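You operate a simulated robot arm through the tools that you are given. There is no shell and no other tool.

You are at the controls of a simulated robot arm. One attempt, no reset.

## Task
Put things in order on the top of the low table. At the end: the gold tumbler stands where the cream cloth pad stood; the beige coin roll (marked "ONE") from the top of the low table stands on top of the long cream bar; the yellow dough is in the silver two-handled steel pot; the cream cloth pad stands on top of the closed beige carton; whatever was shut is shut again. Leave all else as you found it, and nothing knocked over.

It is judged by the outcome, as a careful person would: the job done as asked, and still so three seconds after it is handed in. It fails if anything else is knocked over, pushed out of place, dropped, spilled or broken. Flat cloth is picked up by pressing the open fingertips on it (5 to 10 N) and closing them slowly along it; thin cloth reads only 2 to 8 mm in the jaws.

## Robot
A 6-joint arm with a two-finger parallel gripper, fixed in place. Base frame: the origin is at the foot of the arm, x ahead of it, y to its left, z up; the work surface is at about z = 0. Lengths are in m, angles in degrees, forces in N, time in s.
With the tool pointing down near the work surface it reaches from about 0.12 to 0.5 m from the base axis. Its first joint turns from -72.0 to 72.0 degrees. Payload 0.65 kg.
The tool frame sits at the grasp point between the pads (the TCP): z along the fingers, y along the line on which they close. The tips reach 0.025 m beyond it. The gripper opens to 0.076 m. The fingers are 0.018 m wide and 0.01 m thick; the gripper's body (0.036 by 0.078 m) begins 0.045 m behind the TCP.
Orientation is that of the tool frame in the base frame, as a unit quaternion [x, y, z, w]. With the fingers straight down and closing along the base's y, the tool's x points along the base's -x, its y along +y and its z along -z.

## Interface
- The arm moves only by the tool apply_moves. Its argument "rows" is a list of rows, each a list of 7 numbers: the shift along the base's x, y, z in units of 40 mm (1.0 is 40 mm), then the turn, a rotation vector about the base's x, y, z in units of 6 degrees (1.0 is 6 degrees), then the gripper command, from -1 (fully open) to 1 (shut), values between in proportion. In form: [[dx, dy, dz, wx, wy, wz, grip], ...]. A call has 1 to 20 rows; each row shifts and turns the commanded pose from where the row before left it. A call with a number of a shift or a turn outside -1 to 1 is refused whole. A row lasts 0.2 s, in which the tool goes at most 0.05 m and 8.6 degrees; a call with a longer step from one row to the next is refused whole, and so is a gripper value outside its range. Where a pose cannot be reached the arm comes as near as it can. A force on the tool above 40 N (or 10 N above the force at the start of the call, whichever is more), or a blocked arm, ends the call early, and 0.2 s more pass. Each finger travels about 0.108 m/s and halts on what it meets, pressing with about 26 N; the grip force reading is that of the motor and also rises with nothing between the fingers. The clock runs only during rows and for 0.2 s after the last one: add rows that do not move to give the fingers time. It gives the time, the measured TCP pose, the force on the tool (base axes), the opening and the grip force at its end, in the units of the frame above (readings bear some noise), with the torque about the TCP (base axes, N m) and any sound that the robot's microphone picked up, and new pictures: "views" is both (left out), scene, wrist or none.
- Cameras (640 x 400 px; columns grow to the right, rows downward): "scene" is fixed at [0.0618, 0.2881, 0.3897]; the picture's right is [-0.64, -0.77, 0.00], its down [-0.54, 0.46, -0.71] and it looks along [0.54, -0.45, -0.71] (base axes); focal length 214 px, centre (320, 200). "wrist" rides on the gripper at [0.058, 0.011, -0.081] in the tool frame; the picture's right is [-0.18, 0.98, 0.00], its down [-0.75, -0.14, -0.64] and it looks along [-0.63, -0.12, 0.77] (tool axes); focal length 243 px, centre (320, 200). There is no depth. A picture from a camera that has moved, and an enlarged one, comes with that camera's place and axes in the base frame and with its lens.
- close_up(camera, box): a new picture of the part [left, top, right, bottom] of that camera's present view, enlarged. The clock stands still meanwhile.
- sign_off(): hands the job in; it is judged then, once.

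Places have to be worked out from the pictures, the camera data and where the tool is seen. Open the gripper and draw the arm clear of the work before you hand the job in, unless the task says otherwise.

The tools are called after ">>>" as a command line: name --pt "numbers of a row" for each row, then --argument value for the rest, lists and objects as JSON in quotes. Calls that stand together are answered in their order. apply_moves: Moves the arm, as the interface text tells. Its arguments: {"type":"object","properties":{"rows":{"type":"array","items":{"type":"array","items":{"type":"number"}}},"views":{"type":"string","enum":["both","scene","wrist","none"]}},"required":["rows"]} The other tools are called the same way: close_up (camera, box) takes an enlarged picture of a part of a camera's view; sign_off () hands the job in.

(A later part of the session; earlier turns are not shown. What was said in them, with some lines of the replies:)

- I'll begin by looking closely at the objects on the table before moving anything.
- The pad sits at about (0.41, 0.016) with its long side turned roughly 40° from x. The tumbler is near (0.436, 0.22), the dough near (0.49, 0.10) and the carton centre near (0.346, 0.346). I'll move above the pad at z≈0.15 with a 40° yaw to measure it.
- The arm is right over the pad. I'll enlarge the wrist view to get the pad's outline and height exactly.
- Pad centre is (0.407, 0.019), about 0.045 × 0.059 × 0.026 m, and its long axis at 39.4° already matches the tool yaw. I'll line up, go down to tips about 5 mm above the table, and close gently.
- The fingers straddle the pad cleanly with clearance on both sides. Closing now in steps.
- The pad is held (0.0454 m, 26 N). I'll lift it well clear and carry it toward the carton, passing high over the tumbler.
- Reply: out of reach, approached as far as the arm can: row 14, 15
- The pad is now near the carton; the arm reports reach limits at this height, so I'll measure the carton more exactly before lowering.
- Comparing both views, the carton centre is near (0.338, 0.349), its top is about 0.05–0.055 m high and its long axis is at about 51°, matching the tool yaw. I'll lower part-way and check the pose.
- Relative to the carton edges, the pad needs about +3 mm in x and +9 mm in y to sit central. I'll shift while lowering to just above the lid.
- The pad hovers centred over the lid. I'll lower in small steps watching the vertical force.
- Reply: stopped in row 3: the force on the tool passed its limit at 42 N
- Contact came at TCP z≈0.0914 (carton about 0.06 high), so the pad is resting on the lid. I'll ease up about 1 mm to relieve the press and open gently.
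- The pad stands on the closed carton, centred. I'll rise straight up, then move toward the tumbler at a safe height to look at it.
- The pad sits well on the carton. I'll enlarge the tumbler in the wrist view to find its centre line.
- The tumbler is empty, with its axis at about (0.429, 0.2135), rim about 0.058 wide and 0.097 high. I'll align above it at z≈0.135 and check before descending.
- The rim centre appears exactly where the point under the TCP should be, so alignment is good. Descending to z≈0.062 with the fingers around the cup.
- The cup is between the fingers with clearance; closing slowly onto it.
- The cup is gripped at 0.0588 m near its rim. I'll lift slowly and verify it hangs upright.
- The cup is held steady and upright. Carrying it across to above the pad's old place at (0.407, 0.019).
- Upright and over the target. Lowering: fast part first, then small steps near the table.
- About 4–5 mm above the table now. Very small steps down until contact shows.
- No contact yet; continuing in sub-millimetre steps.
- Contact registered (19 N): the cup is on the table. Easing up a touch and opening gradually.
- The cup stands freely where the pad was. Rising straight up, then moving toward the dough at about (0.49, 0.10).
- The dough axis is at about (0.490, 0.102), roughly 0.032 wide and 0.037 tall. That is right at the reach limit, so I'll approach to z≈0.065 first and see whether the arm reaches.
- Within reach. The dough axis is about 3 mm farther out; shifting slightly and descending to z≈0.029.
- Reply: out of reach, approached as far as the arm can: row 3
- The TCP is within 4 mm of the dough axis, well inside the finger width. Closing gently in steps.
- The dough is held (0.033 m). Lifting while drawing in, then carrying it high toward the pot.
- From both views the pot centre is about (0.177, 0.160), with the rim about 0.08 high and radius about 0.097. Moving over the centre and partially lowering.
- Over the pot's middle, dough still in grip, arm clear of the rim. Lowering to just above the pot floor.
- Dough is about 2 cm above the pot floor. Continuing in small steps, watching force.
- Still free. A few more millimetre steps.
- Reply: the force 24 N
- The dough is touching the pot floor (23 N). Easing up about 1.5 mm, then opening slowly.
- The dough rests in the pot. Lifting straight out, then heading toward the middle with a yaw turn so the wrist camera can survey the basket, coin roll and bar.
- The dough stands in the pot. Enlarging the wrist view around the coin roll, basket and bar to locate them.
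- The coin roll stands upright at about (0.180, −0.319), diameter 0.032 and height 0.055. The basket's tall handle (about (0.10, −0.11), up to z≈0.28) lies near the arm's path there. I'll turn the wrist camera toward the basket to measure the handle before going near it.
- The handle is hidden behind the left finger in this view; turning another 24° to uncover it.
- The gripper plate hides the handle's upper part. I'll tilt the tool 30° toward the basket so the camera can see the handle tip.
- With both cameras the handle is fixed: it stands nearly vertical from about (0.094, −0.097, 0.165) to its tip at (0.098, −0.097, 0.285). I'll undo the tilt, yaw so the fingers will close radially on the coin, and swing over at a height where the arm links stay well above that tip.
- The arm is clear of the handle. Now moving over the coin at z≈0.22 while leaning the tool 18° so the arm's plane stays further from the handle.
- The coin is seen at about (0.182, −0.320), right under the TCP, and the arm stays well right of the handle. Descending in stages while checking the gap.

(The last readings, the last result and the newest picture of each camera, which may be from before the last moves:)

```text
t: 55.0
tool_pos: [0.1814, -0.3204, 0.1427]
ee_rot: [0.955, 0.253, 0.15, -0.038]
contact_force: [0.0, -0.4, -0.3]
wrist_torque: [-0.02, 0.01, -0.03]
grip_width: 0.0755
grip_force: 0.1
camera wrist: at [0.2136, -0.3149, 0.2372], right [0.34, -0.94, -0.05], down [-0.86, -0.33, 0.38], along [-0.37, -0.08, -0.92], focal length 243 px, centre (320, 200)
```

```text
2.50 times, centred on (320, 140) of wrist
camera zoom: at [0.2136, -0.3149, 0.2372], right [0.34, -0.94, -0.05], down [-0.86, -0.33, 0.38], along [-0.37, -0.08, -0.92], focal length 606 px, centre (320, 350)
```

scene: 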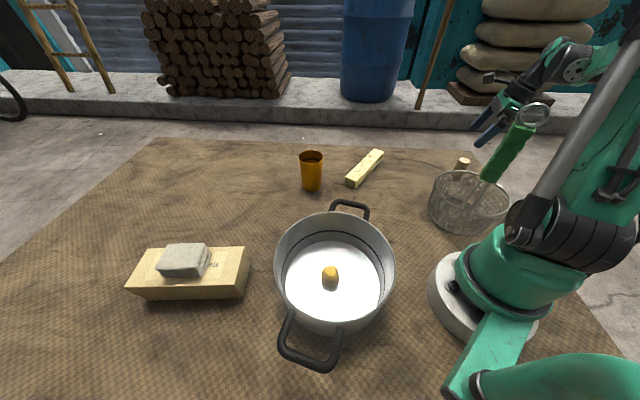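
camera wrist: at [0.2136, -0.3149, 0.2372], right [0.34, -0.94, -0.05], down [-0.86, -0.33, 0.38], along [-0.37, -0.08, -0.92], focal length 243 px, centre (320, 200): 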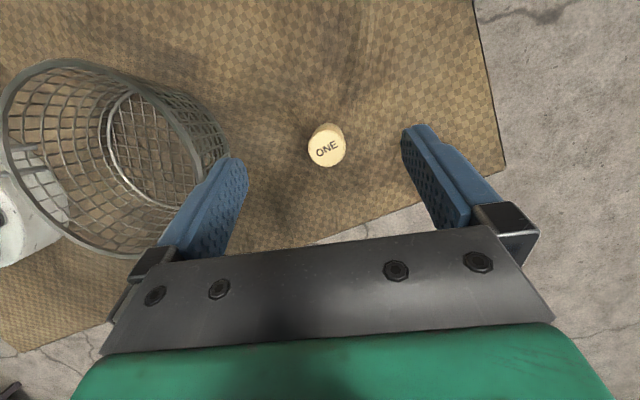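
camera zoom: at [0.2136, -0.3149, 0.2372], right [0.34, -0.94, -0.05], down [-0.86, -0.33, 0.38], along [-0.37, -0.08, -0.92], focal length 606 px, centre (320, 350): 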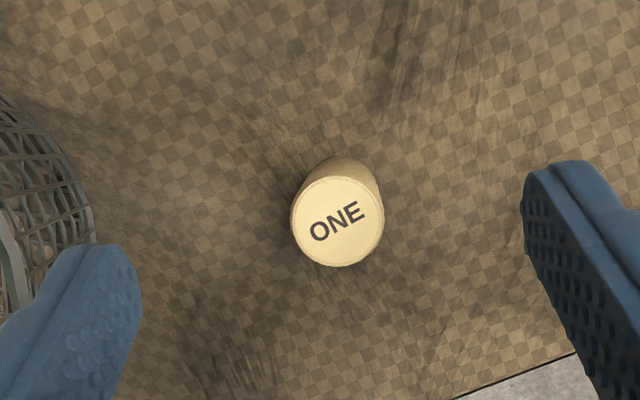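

Alignment is good and the gap to the handle stays wide. Continuing down to z≈0.085 and rechecking.

>>> apply_moves --pt "0 0 -0.5 0 0 0 -1" --pt "0 -0.02 -0.5 0 0 0 -1" --pt "0 0 -0.4 0 0 0 -1" --pt "0 0 0 0 0 0 -1"

>>> close_up --camera "scene" --box '[400, 0, 640, 240]'

>>> close_up --camera "wrist" --box '[200, 60, 440, 220]'

```text
t: 56.0
tool_pos: [0.182, -0.3221, 0.0867]
ee_rot: [0.955, 0.254, 0.15, -0.038]
contact_force: [0.4, 0.4, 0.4]
wrist_torque: [-0.01, 0.0, -0.03]
grip_width: 0.0761
grip_force: 0.1
camera wrist: at [0.2141, -0.3159, 0.1813], right [0.34, -0.94, -0.05], down [-0.86, -0.33, 0.38], along [-0.37, -0.08, -0.92], focal length 243 px, centre (320, 200)
```

scene: 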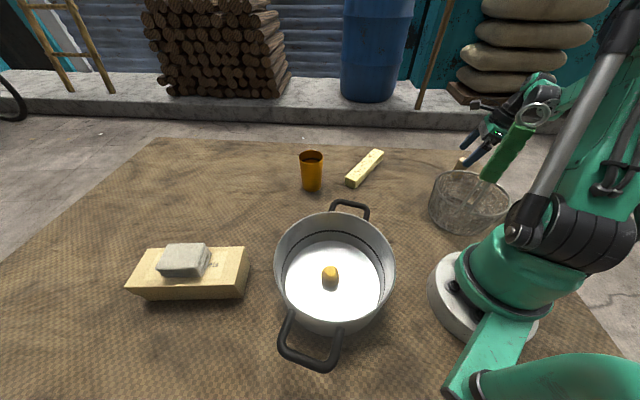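
wrist: 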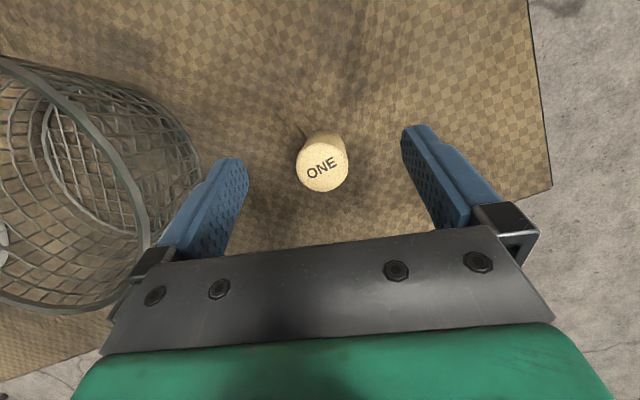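

```text
1.67 times, centred on (520, 120) of scene
camera zoom: at [0.0618, 0.2881, 0.3897], right [-0.64, -0.77, 0.0], down [-0.54, 0.46, -0.71], along [0.54, -0.45, -0.71], focal length 358 px, centre (-13, 333)
```

zoom: 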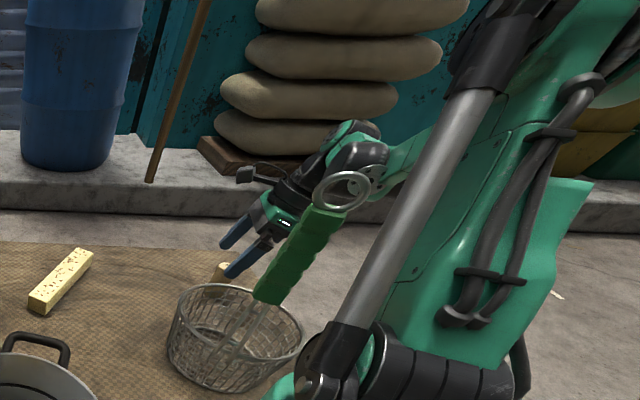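

```text
2.50 times, centred on (320, 140) of wrist
camera zoom: at [0.2141, -0.3159, 0.1813], right [0.34, -0.94, -0.05], down [-0.86, -0.33, 0.38], along [-0.37, -0.08, -0.92], focal length 606 px, centre (320, 350)
```

zoom: 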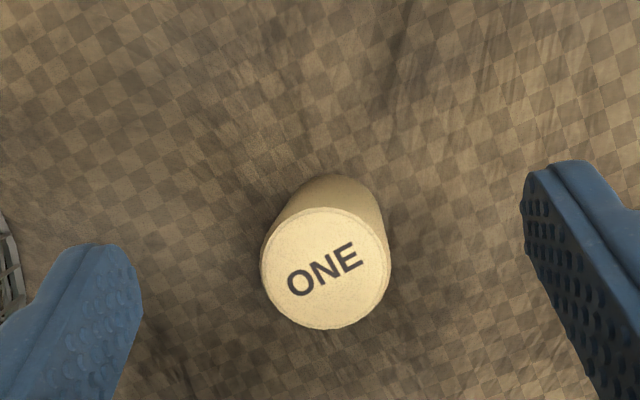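

The coin is centred between the fingers and the arm clears the handle by about 3 cm. Descending the last 4 cm in small rows.

>>> apply_moves --pt "-0.03 0 -0.35 0 0 0 -1" --pt "0 0 -0.35 0 0 0 -1" --pt "0 0 -0.25 0 0 0 -1" --pt "0 0 0 0 0 0 -1"

>>> close_up --camera "scene" --box '[400, 0, 640, 240]'

>>> close_up --camera "wrist" --box '[200, 80, 440, 240]'

```text
t: 57.0
tool_pos: [0.1815, -0.3224, 0.0484]
ee_rot: [0.955, 0.254, 0.15, -0.039]
contact_force: [0.2, 0.0, 0.7]
wrist_torque: [-0.01, -0.02, 0.0]
grip_width: 0.0759
grip_force: 0.0
camera wrist: at [0.213, -0.3162, 0.1423], right [0.34, -0.94, -0.05], down [-0.86, -0.33, 0.38], along [-0.37, -0.08, -0.92], focal length 243 px, centre (320, 200)
```

scene: 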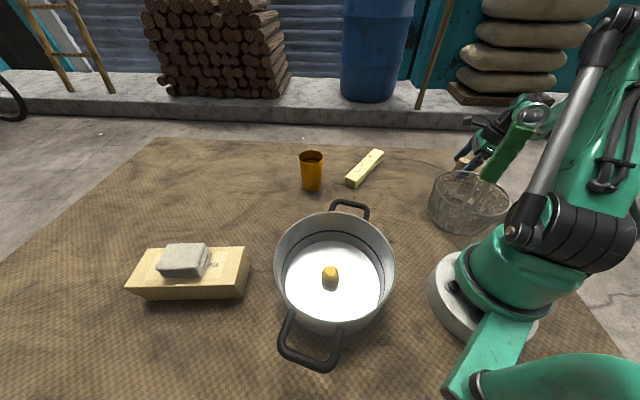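
wrist: 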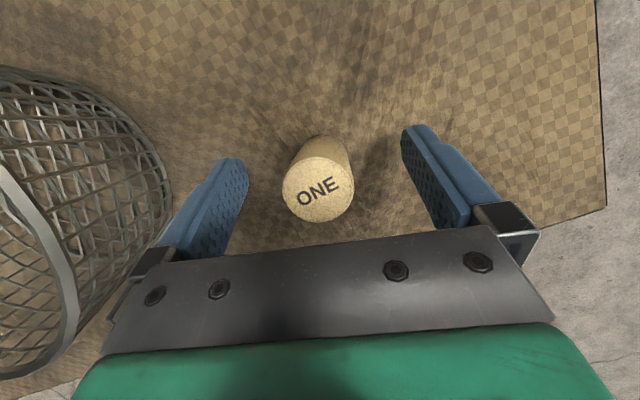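

```text
1.67 times, centred on (520, 120) of scene
camera zoom: at [0.0618, 0.2881, 0.3897], right [-0.64, -0.77, 0.0], down [-0.54, 0.46, -0.71], along [0.54, -0.45, -0.71], focal length 358 px, centre (-13, 333)
```

zoom: 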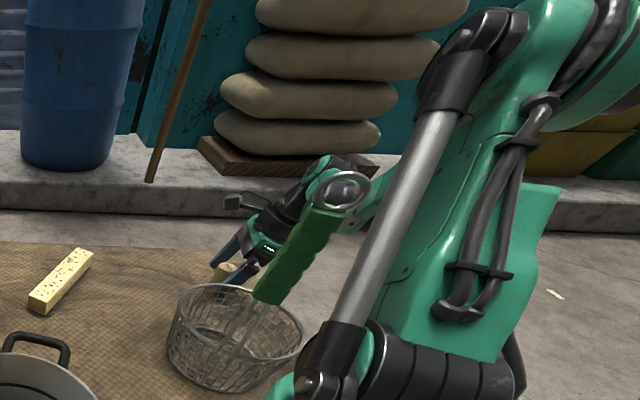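

```text
2.50 times, centred on (320, 160) of wrist
camera zoom: at [0.213, -0.3162, 0.1423], right [0.34, -0.94, -0.05], down [-0.86, -0.33, 0.38], along [-0.37, -0.08, -0.92], focal length 606 px, centre (320, 300)
```

zoom: 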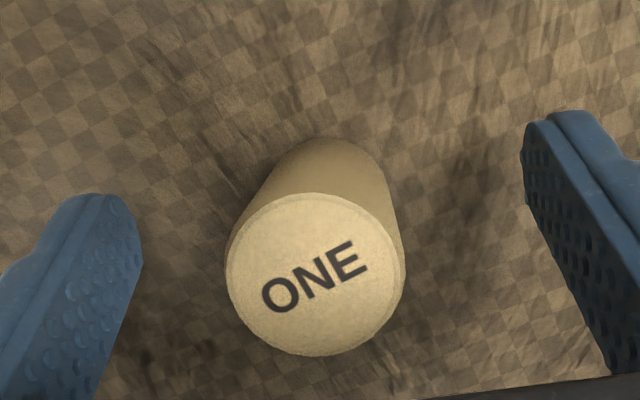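

Coin sits between the fingers, handle still clear. Closing slowly on it.

>>> apply_moves --pt "0 0 0 0 0 0 -0.6" --pt "0 0 0 0 0 0 -0.2" --pt "0 0 0 0 0 0 0.0" --pt "0 0 0 0 0 0 0.1" --pt "0 0 0 0 0 0 0.2" --pt "0 0 0 0 0 0 0.4" --pt "0 0 0 0 0 0 0.4"

```text
t: 58.6
tool_pos: [0.1812, -0.3219, 0.0484]
ee_rot: [0.954, 0.254, 0.151, -0.039]
contact_force: [-1.0, 0.5, 2.5]
wrist_torque: [0.06, 0.02, 0.03]
grip_width: 0.0285
grip_force: 26.3
camera wrist: at [0.213, -0.3162, 0.1425], right [0.34, -0.94, -0.05], down [-0.86, -0.33, 0.38], along [-0.37, -0.08, -0.92], focal length 243 px, centre (320, 200)
```

scene: 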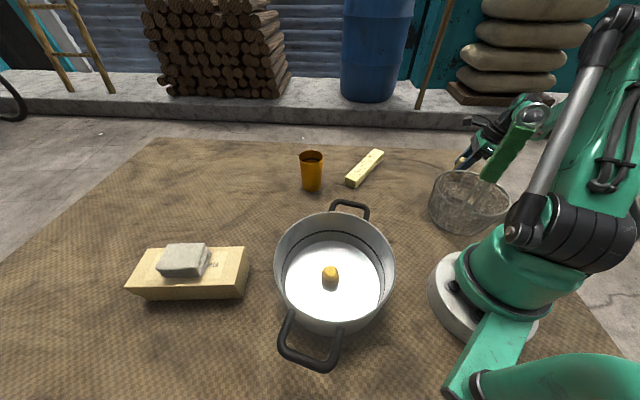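
wrist: 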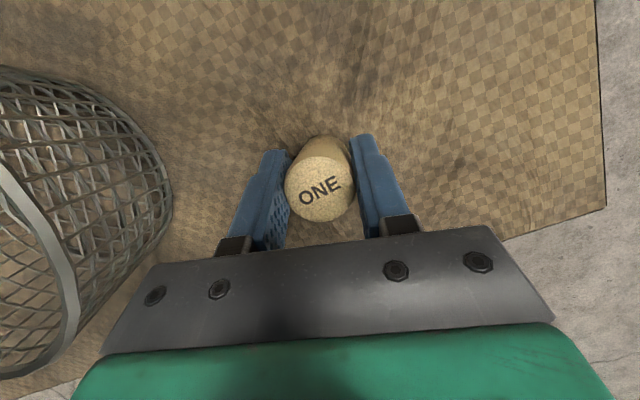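

The coin roll is gripped (0.0285 m). Lifting it straight up along the same path.

>>> apply_moves --pt "0 0 0.1 0 0 0 0.4" --pt "0 0 0.3 0 0 0 0.4" --pt "0 0 0.6 0 0 0 0.4" --pt "0 0 0.8 0 0 0 0.4" --pt "0 0 0.9 0 0 0 0.4" --pt "0 0 0.9 0 0 0 0.4" --pt "0 0 0.7 0 0 0 0.4" --pt "0 0 0 0 0 0 0.4"

```text
t: 60.4
tool_pos: [0.18, -0.3199, 0.2207]
ee_rot: [0.955, 0.254, 0.151, -0.039]
contact_force: [0.2, 0.3, -1.0]
wrist_torque: [-0.01, -0.02, 0.01]
grip_width: 0.0286
grip_force: 25.6
camera wrist: at [0.2129, -0.3136, 0.3153], right [0.34, -0.94, -0.05], down [-0.86, -0.33, 0.38], along [-0.37, -0.08, -0.92], focal length 243 px, centre (320, 200)
```

scene: 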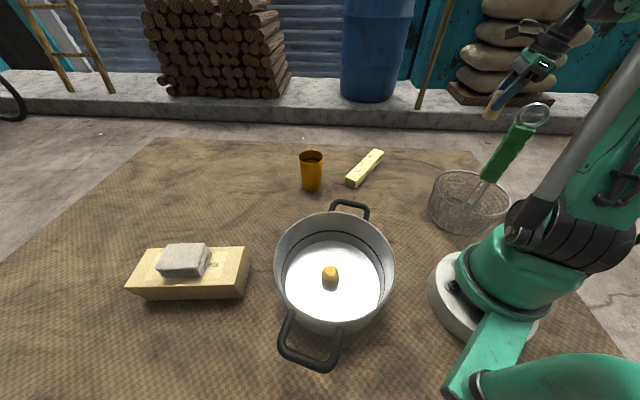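
wrist: 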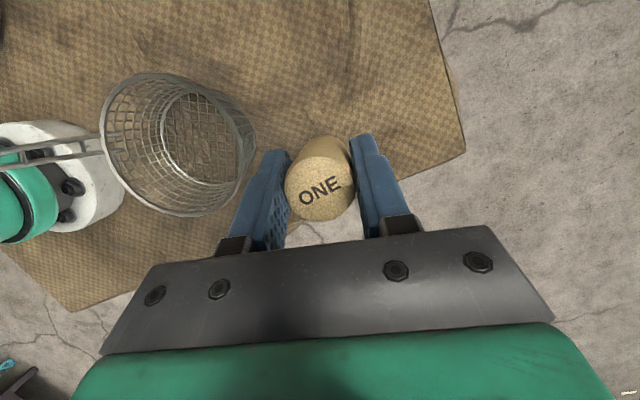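

Coin held, basket undisturbed. Swinging back toward the bar at height, turning the tool 45° so the fingers close across the bar.

>>> apply_moves --pt "0.516 0.594 0.1 0 0 0.95 0.4" --pt "0.516 0.594 0.1 0 0 0.95 0.4" --pt "0.516 0.594 0 0 0 0.95 0.4" --pt "0.516 0.594 0 0 0 0.95 0.4" --pt "0.516 0.594 0 0 0 0.95 0.4" --pt "0.516 0.594 -0.2 0 0 0.95 0.4" --pt "0.516 0.594 -0.2 0 0 0.95 0.4" --pt "0.516 0.594 -0.2 0 0 0.95 0.4" --pt "0 0 0 0 0 0 0.4"

>>> close_up --camera "wrist" --box '[180, 0, 460, 240]'

```text
t: 62.4
tool_pos: [0.345, -0.1314, 0.2045]
ee_rot: [0.781, 0.605, 0.124, -0.093]
contact_force: [-0.1, -0.2, -1.1]
wrist_torque: [0.03, 0.02, 0.0]
grip_width: 0.0284
grip_force: 25.9
camera wrist: at [0.3634, -0.1045, 0.2989], right [0.91, -0.42, -0.05], down [-0.37, -0.85, 0.38], along [-0.2, -0.32, -0.92], focal length 243 px, centre (320, 200)
```

scene: 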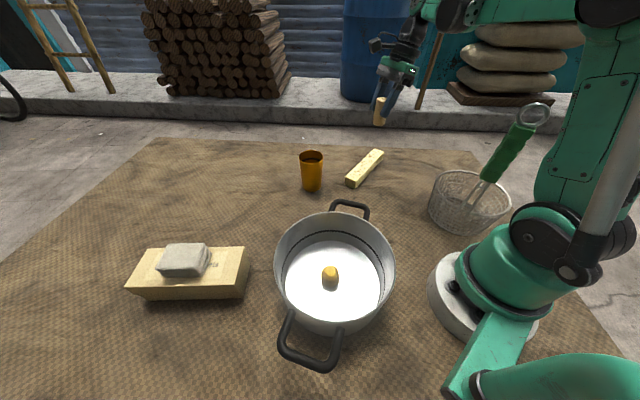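
wrist: 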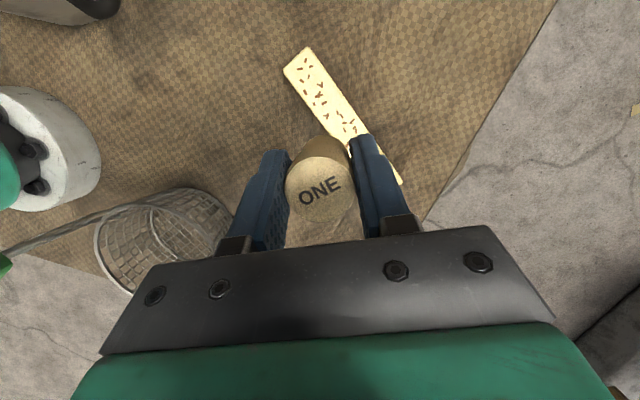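

```text
1.67 times, centred on (320, 120) of wrist
camera zoom: at [0.3634, -0.1045, 0.2989], right [0.91, -0.42, -0.05], down [-0.37, -0.85, 0.38], along [-0.2, -0.32, -0.92], focal length 404 px, centre (320, 333)
```

zoom: 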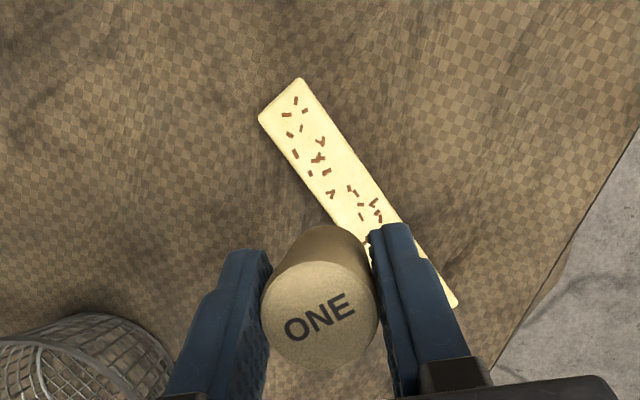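

Bar centre is about (0.364, −0.136), with its axis near −75.5° and its top about 0.028 high. Moving above its middle, lowering to z≈0.115 and turning 30° more to square with it.

>>> apply_moves --pt "0.095 -0.023 -0.4 0 0 1 0.4" --pt "0.095 -0.023 -0.5 0 0 1 0.4" --pt "0.095 -0.023 -0.5 0 0 1 0.4" --pt "0.095 -0.023 -0.5 0 0 1 0.4" --pt "0.095 -0.023 -0.35 0 0 1 0.4" --pt "0 0 0 0 0 0 0.4"

>>> close_up --camera "wrist" --box '[200, 0, 440, 240]'

>>> close_up --camera "scene" --box '[290, 60, 450, 210]'

```text
t: 63.8
tool_pos: [0.3633, -0.1353, 0.1145]
ee_rot: [0.598, 0.786, 0.096, -0.124]
contact_force: [0.0, 1.1, -1.4]
wrist_torque: [0.02, 0.0, 0.0]
grip_width: 0.0285
grip_force: 26.0
camera wrist: at [0.3658, -0.1027, 0.2092], right [0.99, 0.09, -0.05], down [0.11, -0.92, 0.38], along [-0.01, -0.38, -0.92], focal length 243 px, centre (320, 200)
```

scene: 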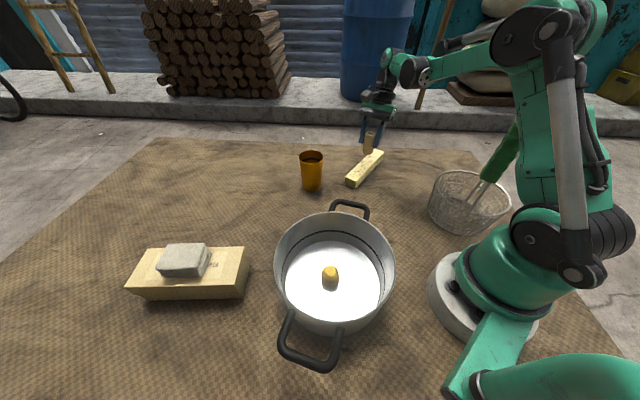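
wrist: 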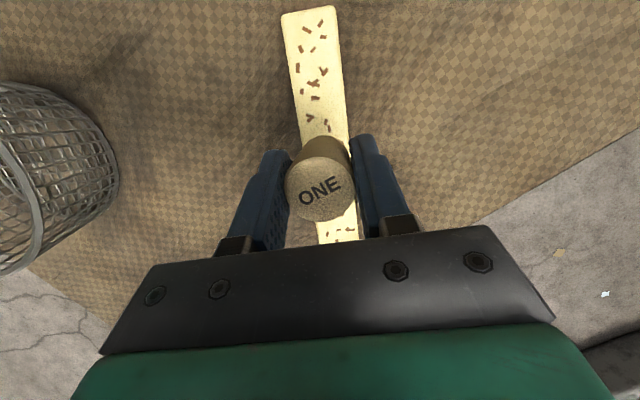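

```text
1.67 times, centred on (320, 120) of wrist
camera zoom: at [0.3658, -0.1027, 0.2092], right [0.99, 0.09, -0.05], down [0.11, -0.92, 0.38], along [-0.01, -0.38, -0.92], focal length 404 px, centre (320, 333)
```

zoom: 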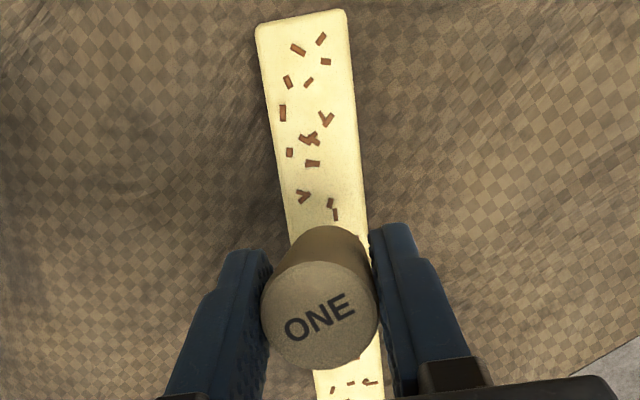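

```text
2.67 times, centred on (370, 135) of scene
camera zoom: at [0.0618, 0.2881, 0.3897], right [-0.64, -0.77, 0.0], down [-0.54, 0.46, -0.71], along [0.54, -0.45, -0.71], focal length 572 px, centre (187, 373)
```

zoom: 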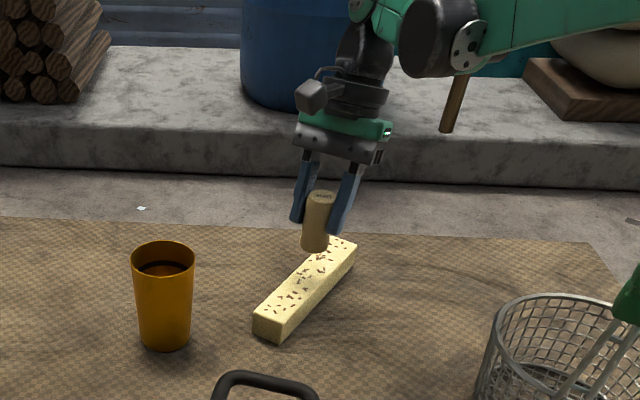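

The coin axis (0.3647, −0.1345) is within 1 mm of the bar's centreline and mid-length. Lowering about 3 cm, then creeping to contact.

>>> apply_moves --pt "-0.01 -0.01 -0.35 0 0 0 0.4" --pt "-0.01 -0.01 -0.25 0 0 0 0.4" --pt "0 0 -0.1 0 0 0 0.4" --pt "0 0 0 0 0 0 0.4" --views "wrist"

>>> close_up --camera "scene" --box '[310, 90, 430, 200]'

```text
t: 64.8
tool_pos: [0.3633, -0.1371, 0.0872]
ee_rot: [0.599, 0.786, 0.095, -0.123]
contact_force: [-0.2, -0.3, -1.6]
wrist_torque: [0.02, 0.0, -0.03]
grip_width: 0.0283
grip_force: 25.4
camera wrist: at [0.365, -0.1043, 0.1817], right [0.99, 0.09, -0.05], down [0.1, -0.92, 0.38], along [-0.01, -0.38, -0.92], focal length 243 px, centre (320, 200)
```

wrist: 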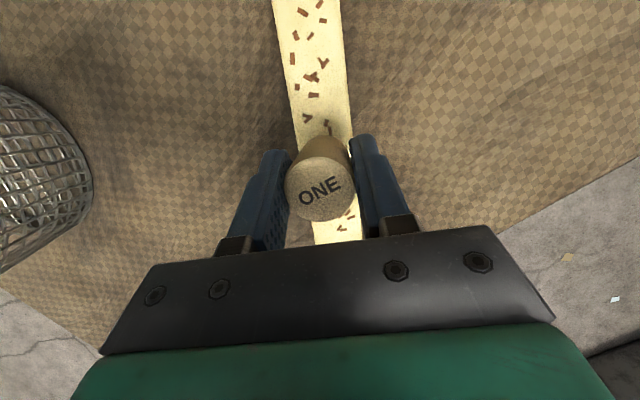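

```text
3.64 times, centred on (370, 145) of scene
camera zoom: at [0.0618, 0.2881, 0.3897], right [-0.64, -0.77, 0.0], down [-0.54, 0.46, -0.71], along [0.54, -0.45, -0.71], focal length 780 px, centre (138, 400)
```

zoom: 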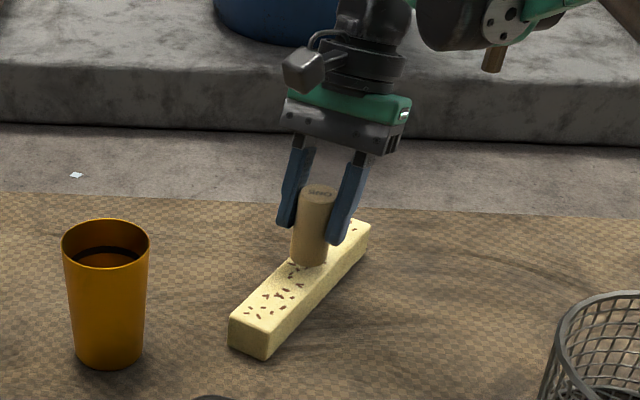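

About 1 cm to go. Small steps with force checks.

>>> apply_moves --pt "0 0 -0.08 0 0 0 0.4" --pt "0 0 -0.04 0 0 0 0.4" --pt "0 0 0 0 0 0 0.4" --views "none"

>>> apply_moves --pt "0 0 -0.025 0 0 0 0.4" --pt "0 0 0 0 0 0 0.4" --views "none"

>>> close_up --camera "scene" --box '[320, 110, 400, 200]'

```text
t: 65.6
tool_pos: [0.3624, -0.1367, 0.0823]
ee_rot: [0.599, 0.786, 0.095, -0.122]
contact_force: [0.7, -0.7, 0.0]
wrist_torque: [-0.03, 0.0, -0.01]
grip_width: 0.0286
grip_force: 26.1
```

```text
t: 66.2
tool_pos: [0.362, -0.1368, 0.0809]
ee_rot: [0.599, 0.785, 0.095, -0.123]
contact_force: [-0.5, 0.3, -1.2]
wrist_torque: [0.0, 0.0, -0.02]
grip_width: 0.0288
grip_force: 26.2
```

```text
4.44 times, centred on (360, 155) of scene
camera zoom: at [0.0618, 0.2881, 0.3897], right [-0.64, -0.77, 0.0], down [-0.54, 0.46, -0.71], along [0.54, -0.45, -0.71], focal length 953 px, centre (142, 400)
```

zoom: 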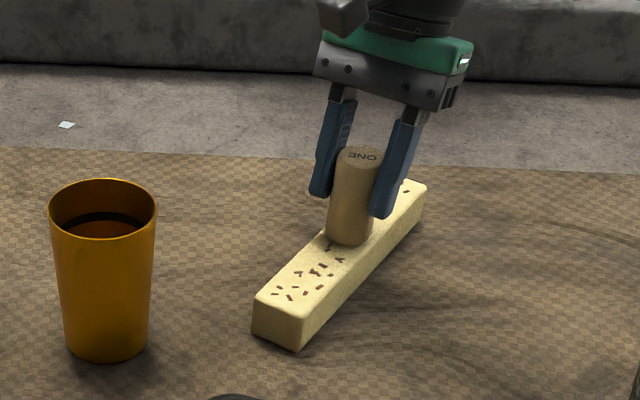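

Nearly touching. Continuing at about 1 mm per step.

>>> apply_moves --pt "0 0 -0.025 0 0 0 0.4" --pt "0 0 0 0 0 0 0.4" --views "none"

>>> apply_moves --pt "0 0 -0.02 0 0 0 0.4" --pt "0 0 0 0 0 0 0.4" --views "none"

```text
t: 66.8
tool_pos: [0.363, -0.1373, 0.0805]
ee_rot: [0.599, 0.786, 0.096, -0.123]
contact_force: [0.2, 0.7, -1.1]
wrist_torque: [0.01, -0.03, -0.01]
grip_width: 0.0285
grip_force: 25.9
```

```text
t: 67.4
tool_pos: [0.3633, -0.1377, 0.0783]
ee_rot: [0.599, 0.785, 0.097, -0.122]
contact_force: [-0.5, 0.7, -1.0]
wrist_torque: [0.0, 0.0, 0.02]
grip_width: 0.0286
grip_force: 26.2
```

>>> apply_moves --pt "0 0 -0.02 0 0 0 0.4" --pt "0 0 0 0 0 0 0.4" --views "none"

>>> apply_moves --pt "0 0 -0.02 0 0 0 0.4" --pt "0 0 0 0 0 0 0.4" --views "wrist"

>>> close_up --camera "scene" --box '[320, 110, 400, 200]'

```text
t: 68.0
tool_pos: [0.3637, -0.1366, 0.0788]
ee_rot: [0.599, 0.785, 0.095, -0.123]
contact_force: [0.8, 0.0, -1.1]
wrist_torque: [0.02, 0.0, -0.02]
grip_width: 0.0284
grip_force: 25.8
```

```text
t: 68.6
tool_pos: [0.3632, -0.1375, 0.0776]
ee_rot: [0.599, 0.785, 0.097, -0.124]
contact_force: [0.3, -0.3, 5.2]
wrist_torque: [-0.07, 0.08, -0.02]
grip_width: 0.0287
grip_force: 26.2
camera wrist: at [0.3655, -0.1043, 0.1725], right [0.99, 0.09, -0.05], down [0.1, -0.92, 0.38], along [-0.01, -0.38, -0.92], focal length 243 px, centre (320, 200)
```

wrist: 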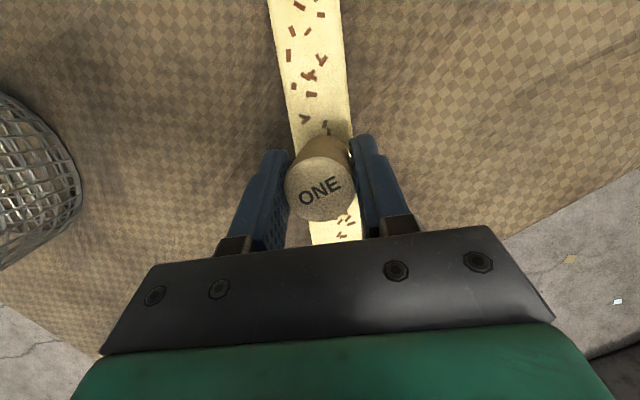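

```text
4.44 times, centred on (360, 155) of scene
camera zoom: at [0.0618, 0.2881, 0.3897], right [-0.64, -0.77, 0.0], down [-0.54, 0.46, -0.71], along [0.54, -0.45, -0.71], focal length 953 px, centre (142, 400)
```

zoom: 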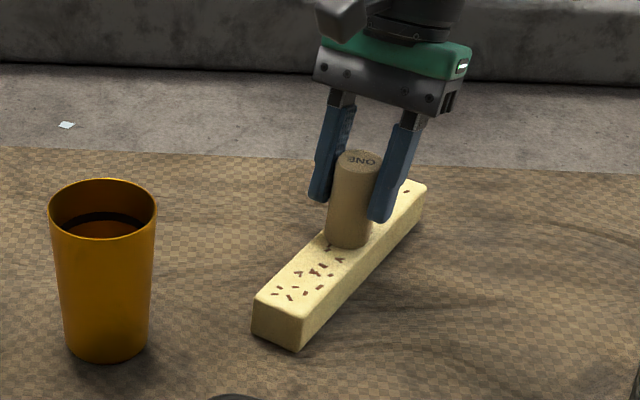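

Contact registered lightly (5 N): the coin is seated on the bar. Opening slowly.

>>> apply_moves --pt "0 0 0 0 0 0 0.2" --pt "0 0 0 0 0 0 0.15" --pt "0 0 0 0 0 0 0.05" --pt "0 0 0 0 0 0 -0.1" --pt "0 0 0 0 0 0 -0.4" --pt "0 0 0 0 0 0 -0.7" --pt "0 0 0 0 0 0 -0.7" --views "wrist"

>>> close_up --camera "scene" --box '[320, 110, 400, 200]'

```text
t: 70.2
tool_pos: [0.3635, -0.1365, 0.0773]
ee_rot: [0.599, 0.786, 0.095, -0.122]
contact_force: [0.4, -0.3, -0.7]
wrist_torque: [0.03, 0.0, 0.02]
grip_width: 0.0645
grip_force: 0.0
camera wrist: at [0.3655, -0.1043, 0.1724], right [0.99, 0.09, -0.05], down [0.1, -0.92, 0.38], along [-0.01, -0.38, -0.92], focal length 243 px, centre (320, 200)
```

wrist: 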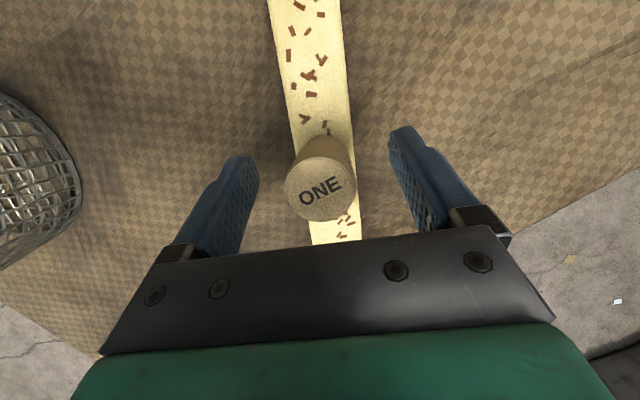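

```text
4.44 times, centred on (360, 155) of scene
camera zoom: at [0.0618, 0.2881, 0.3897], right [-0.64, -0.77, 0.0], down [-0.54, 0.46, -0.71], along [0.54, -0.45, -0.71], focal length 953 px, centre (142, 400)
```

zoom: 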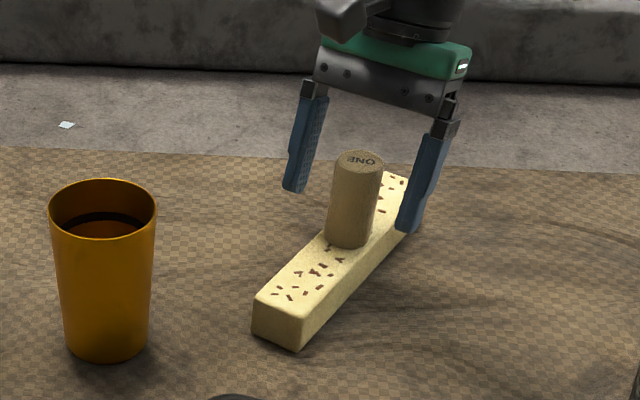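

The coin roll stands by itself on the bar. Rising straight up slowly, then retreating.

>>> apply_moves --pt "0 0 0.15 0 0 0 -0.7" --pt "0 0 0.4 0 0 0 -0.7" --pt "0 0 0.7 0 0 0 -0.7" --pt "0 0 0.8 0 0 0 -0.7" --pt "0 0 0.9 0 0 0 -1" --pt "0 0 0.5 0 0 0 -1" --pt "0 0 0 0 0 0 -1"

>>> close_up --camera "scene" --box '[280, 110, 420, 210]'

```text
t: 71.8
tool_pos: [0.3643, -0.1376, 0.2156]
ee_rot: [0.598, 0.786, 0.096, -0.123]
contact_force: [-0.1, 0.0, -1.1]
wrist_torque: [-0.01, 0.0, 0.0]
grip_width: 0.076
grip_force: 0.1
camera wrist: at [0.3659, -0.1053, 0.3105], right [0.99, 0.09, -0.05], down [0.1, -0.92, 0.38], along [-0.01, -0.38, -0.92], focal length 243 px, centre (320, 200)
```

scene: 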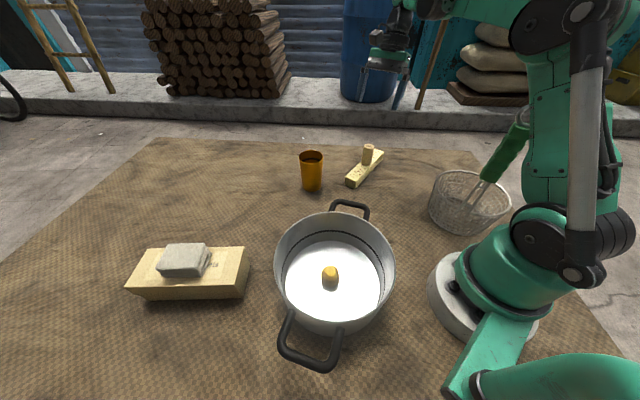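
wrist: 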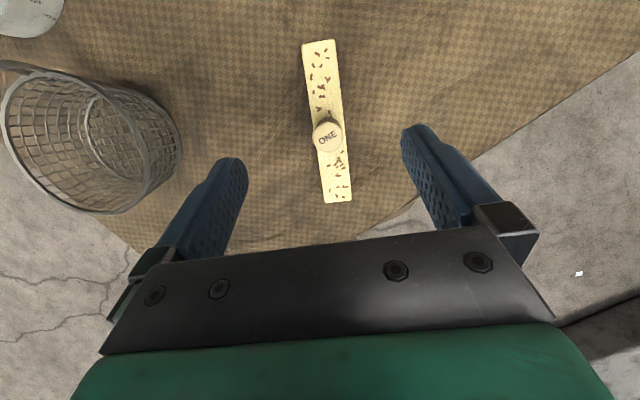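

```text
4.00 times, centred on (350, 160) of scene
camera zoom: at [0.0618, 0.2881, 0.3897], right [-0.64, -0.77, 0.0], down [-0.54, 0.46, -0.71], along [0.54, -0.45, -0.71], focal length 858 px, centre (200, 360)
```

zoom: 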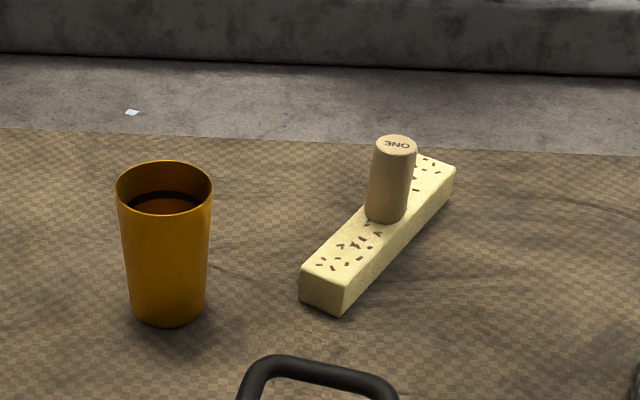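

Everything is placed. Levelling the tool and returning to the starting pose, clear of the work.

>>> apply_moves --pt "0 0 0.1 -0.969 -0.249 0 -1" --pt "0 0 0.1 -0.969 -0.249 0 -1" --pt "0 0 0.1 -0.969 -0.249 0 -1" --pt "-0.175 0.37 0.06 0 0 1 -1" --pt "-0.175 0.37 0.06 0 0 1 -1" --pt "-0.175 0.37 0.06 0 0 1 -1" --pt "-0.175 0.37 0.06 0 0 1 -1" --pt "-0.175 0.37 0.06 0 0 1 -1" --pt "-0.175 0.37 0.06 0 0 1 -1" --pt "-0.175 0.37 0.06 0 0 1 -1" --pt "-0.175 0.37 0.06 0 0 1 -1" --pt "-0.175 0.37 0.06 0 0 1 -1" --pt "-0.175 0.37 0.06 0 0 1 -1" --pt "-0.175 0.37 0.06 0 0 1 -1" --pt "-0.175 0.37 0.06 0 0 1 -1" --pt "0 0 0 0 0 0 -1"

>>> close_up --camera "scene" --box '[110, 140, 410, 388]'

>>> close_up --camera "scene" --box '[400, 90, 560, 250]'

```text
t: 75.2
tool_pos: [0.2792, 0.0424, 0.2555]
ee_rot: [0.023, 1.0, -0.001, 0.001]
contact_force: [1.4, 0.2, 0.6]
wrist_torque: [0.01, -0.01, -0.02]
grip_width: 0.0759
grip_force: 0.1
camera wrist: at [0.2213, 0.0559, 0.3364], right [0.23, 0.97, 0.0], down [0.75, -0.17, 0.64], along [0.63, -0.15, -0.77], focal length 243 px, centre (320, 200)
```

scene: 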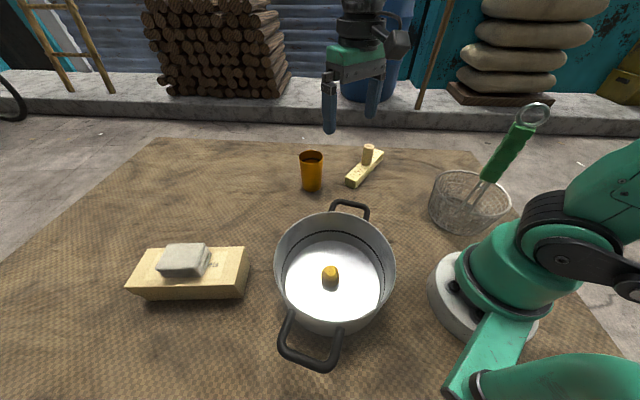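
wrist: 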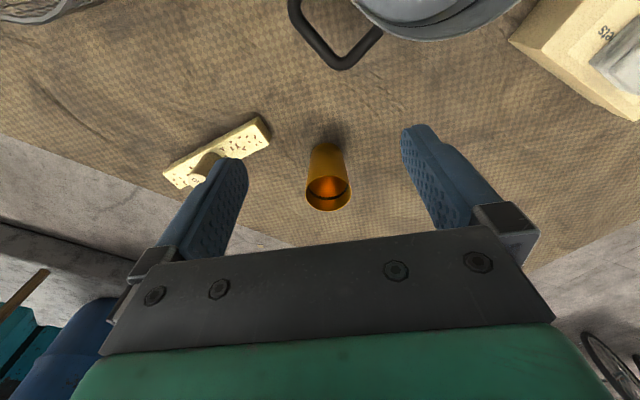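

```text
1.61 times, centred on (260, 264) of scene
camera zoom: at [0.0618, 0.2881, 0.3897], right [-0.64, -0.77, 0.0], down [-0.54, 0.46, -0.71], along [0.54, -0.45, -0.71], focal length 346 px, centre (417, 97)
```

zoom: 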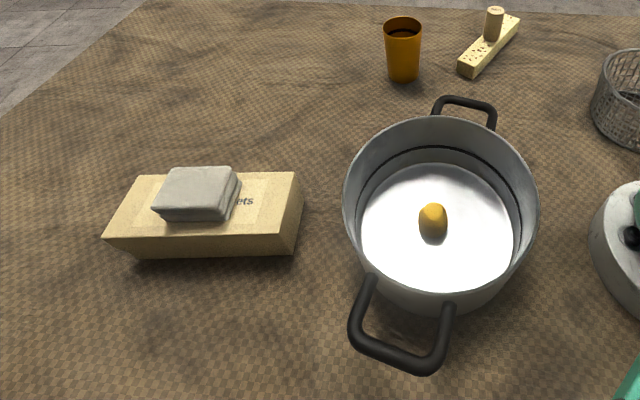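

```text
2.50 times, centred on (480, 170) of scene
camera zoom: at [0.0618, 0.2881, 0.3897], right [-0.64, -0.77, 0.0], down [-0.54, 0.46, -0.71], along [0.54, -0.45, -0.71], focal length 536 px, centre (-80, 275)
```

zoom: 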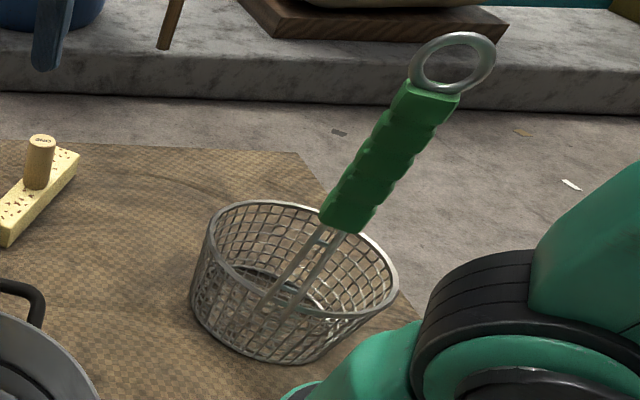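

All looks in order; one last check of the carton at the same zoom as before to confirm it was not shifted.

>>> close_up --camera "scene" --box '[100, 180, 280, 310]'

>>> close_up --camera "scene" --box '[270, 140, 400, 210]'

```text
3.08 times, centred on (190, 245) of scene
camera zoom: at [0.0618, 0.2881, 0.3897], right [-0.64, -0.77, 0.0], down [-0.54, 0.46, -0.71], along [0.54, -0.45, -0.71], focal length 660 px, centre (720, 62)
```

zoom: 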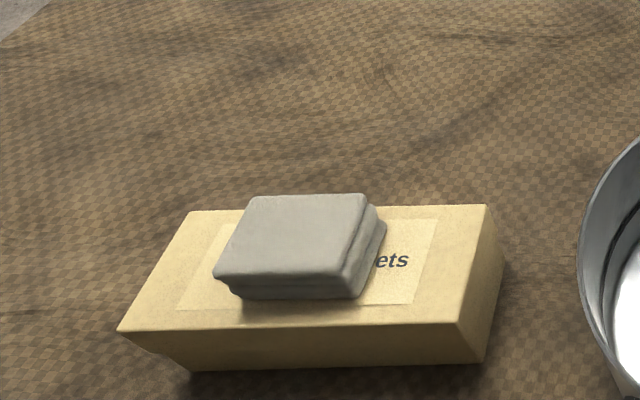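

```text
4.92 times, centred on (335, 175) of scene
camera zoom: at [0.0618, 0.2881, 0.3897], right [-0.64, -0.77, 0.0], down [-0.54, 0.46, -0.71], along [0.54, -0.45, -0.71], focal length 1056 px, centre (246, 323)
```

zoom: 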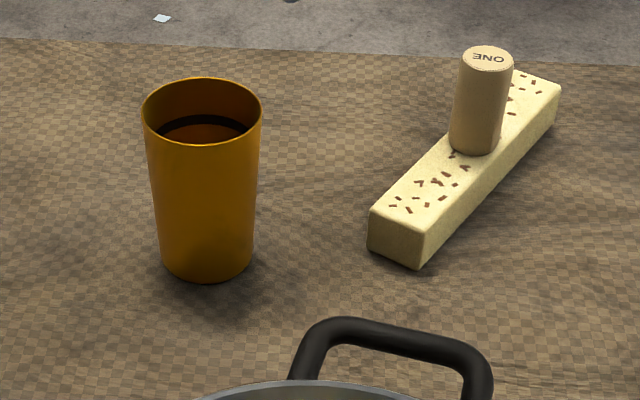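

The carton's corners are at exactly the same pixels as before, and it is still closed. The pad is on the carton, the tumbler stands where the pad was, the dough is in the pot and the coin roll stands on the bar. The basket is untouched, the gripper is open and the arm is clear, so I'm handing in the job.

>>> sign_off

```text
The job is handed in.
```

The table is set as you asked, and I've handed the job in.

- **Cloth pad:** it sits centred on top of the carton. I never opened the carton, and it hasn't moved.
- **Gold tumbler:** it stands upright where the pad was, to within a few millimetres.
- **Yellow dough:** it is on the floor of the steel pot, near the middle.
- **Coin roll ("ONE"):** it stands upright at mid-length on the cream bar.

The final pictures show the basket, its handle and the pot where they started, and nothing knocked over. The gripper is open and the arm is back at its starting pose, clear of the table.

While I set the pad down, the force briefly reached 42 N and that move stopped early. I eased off before releasing the pad, and the carton did not shift.
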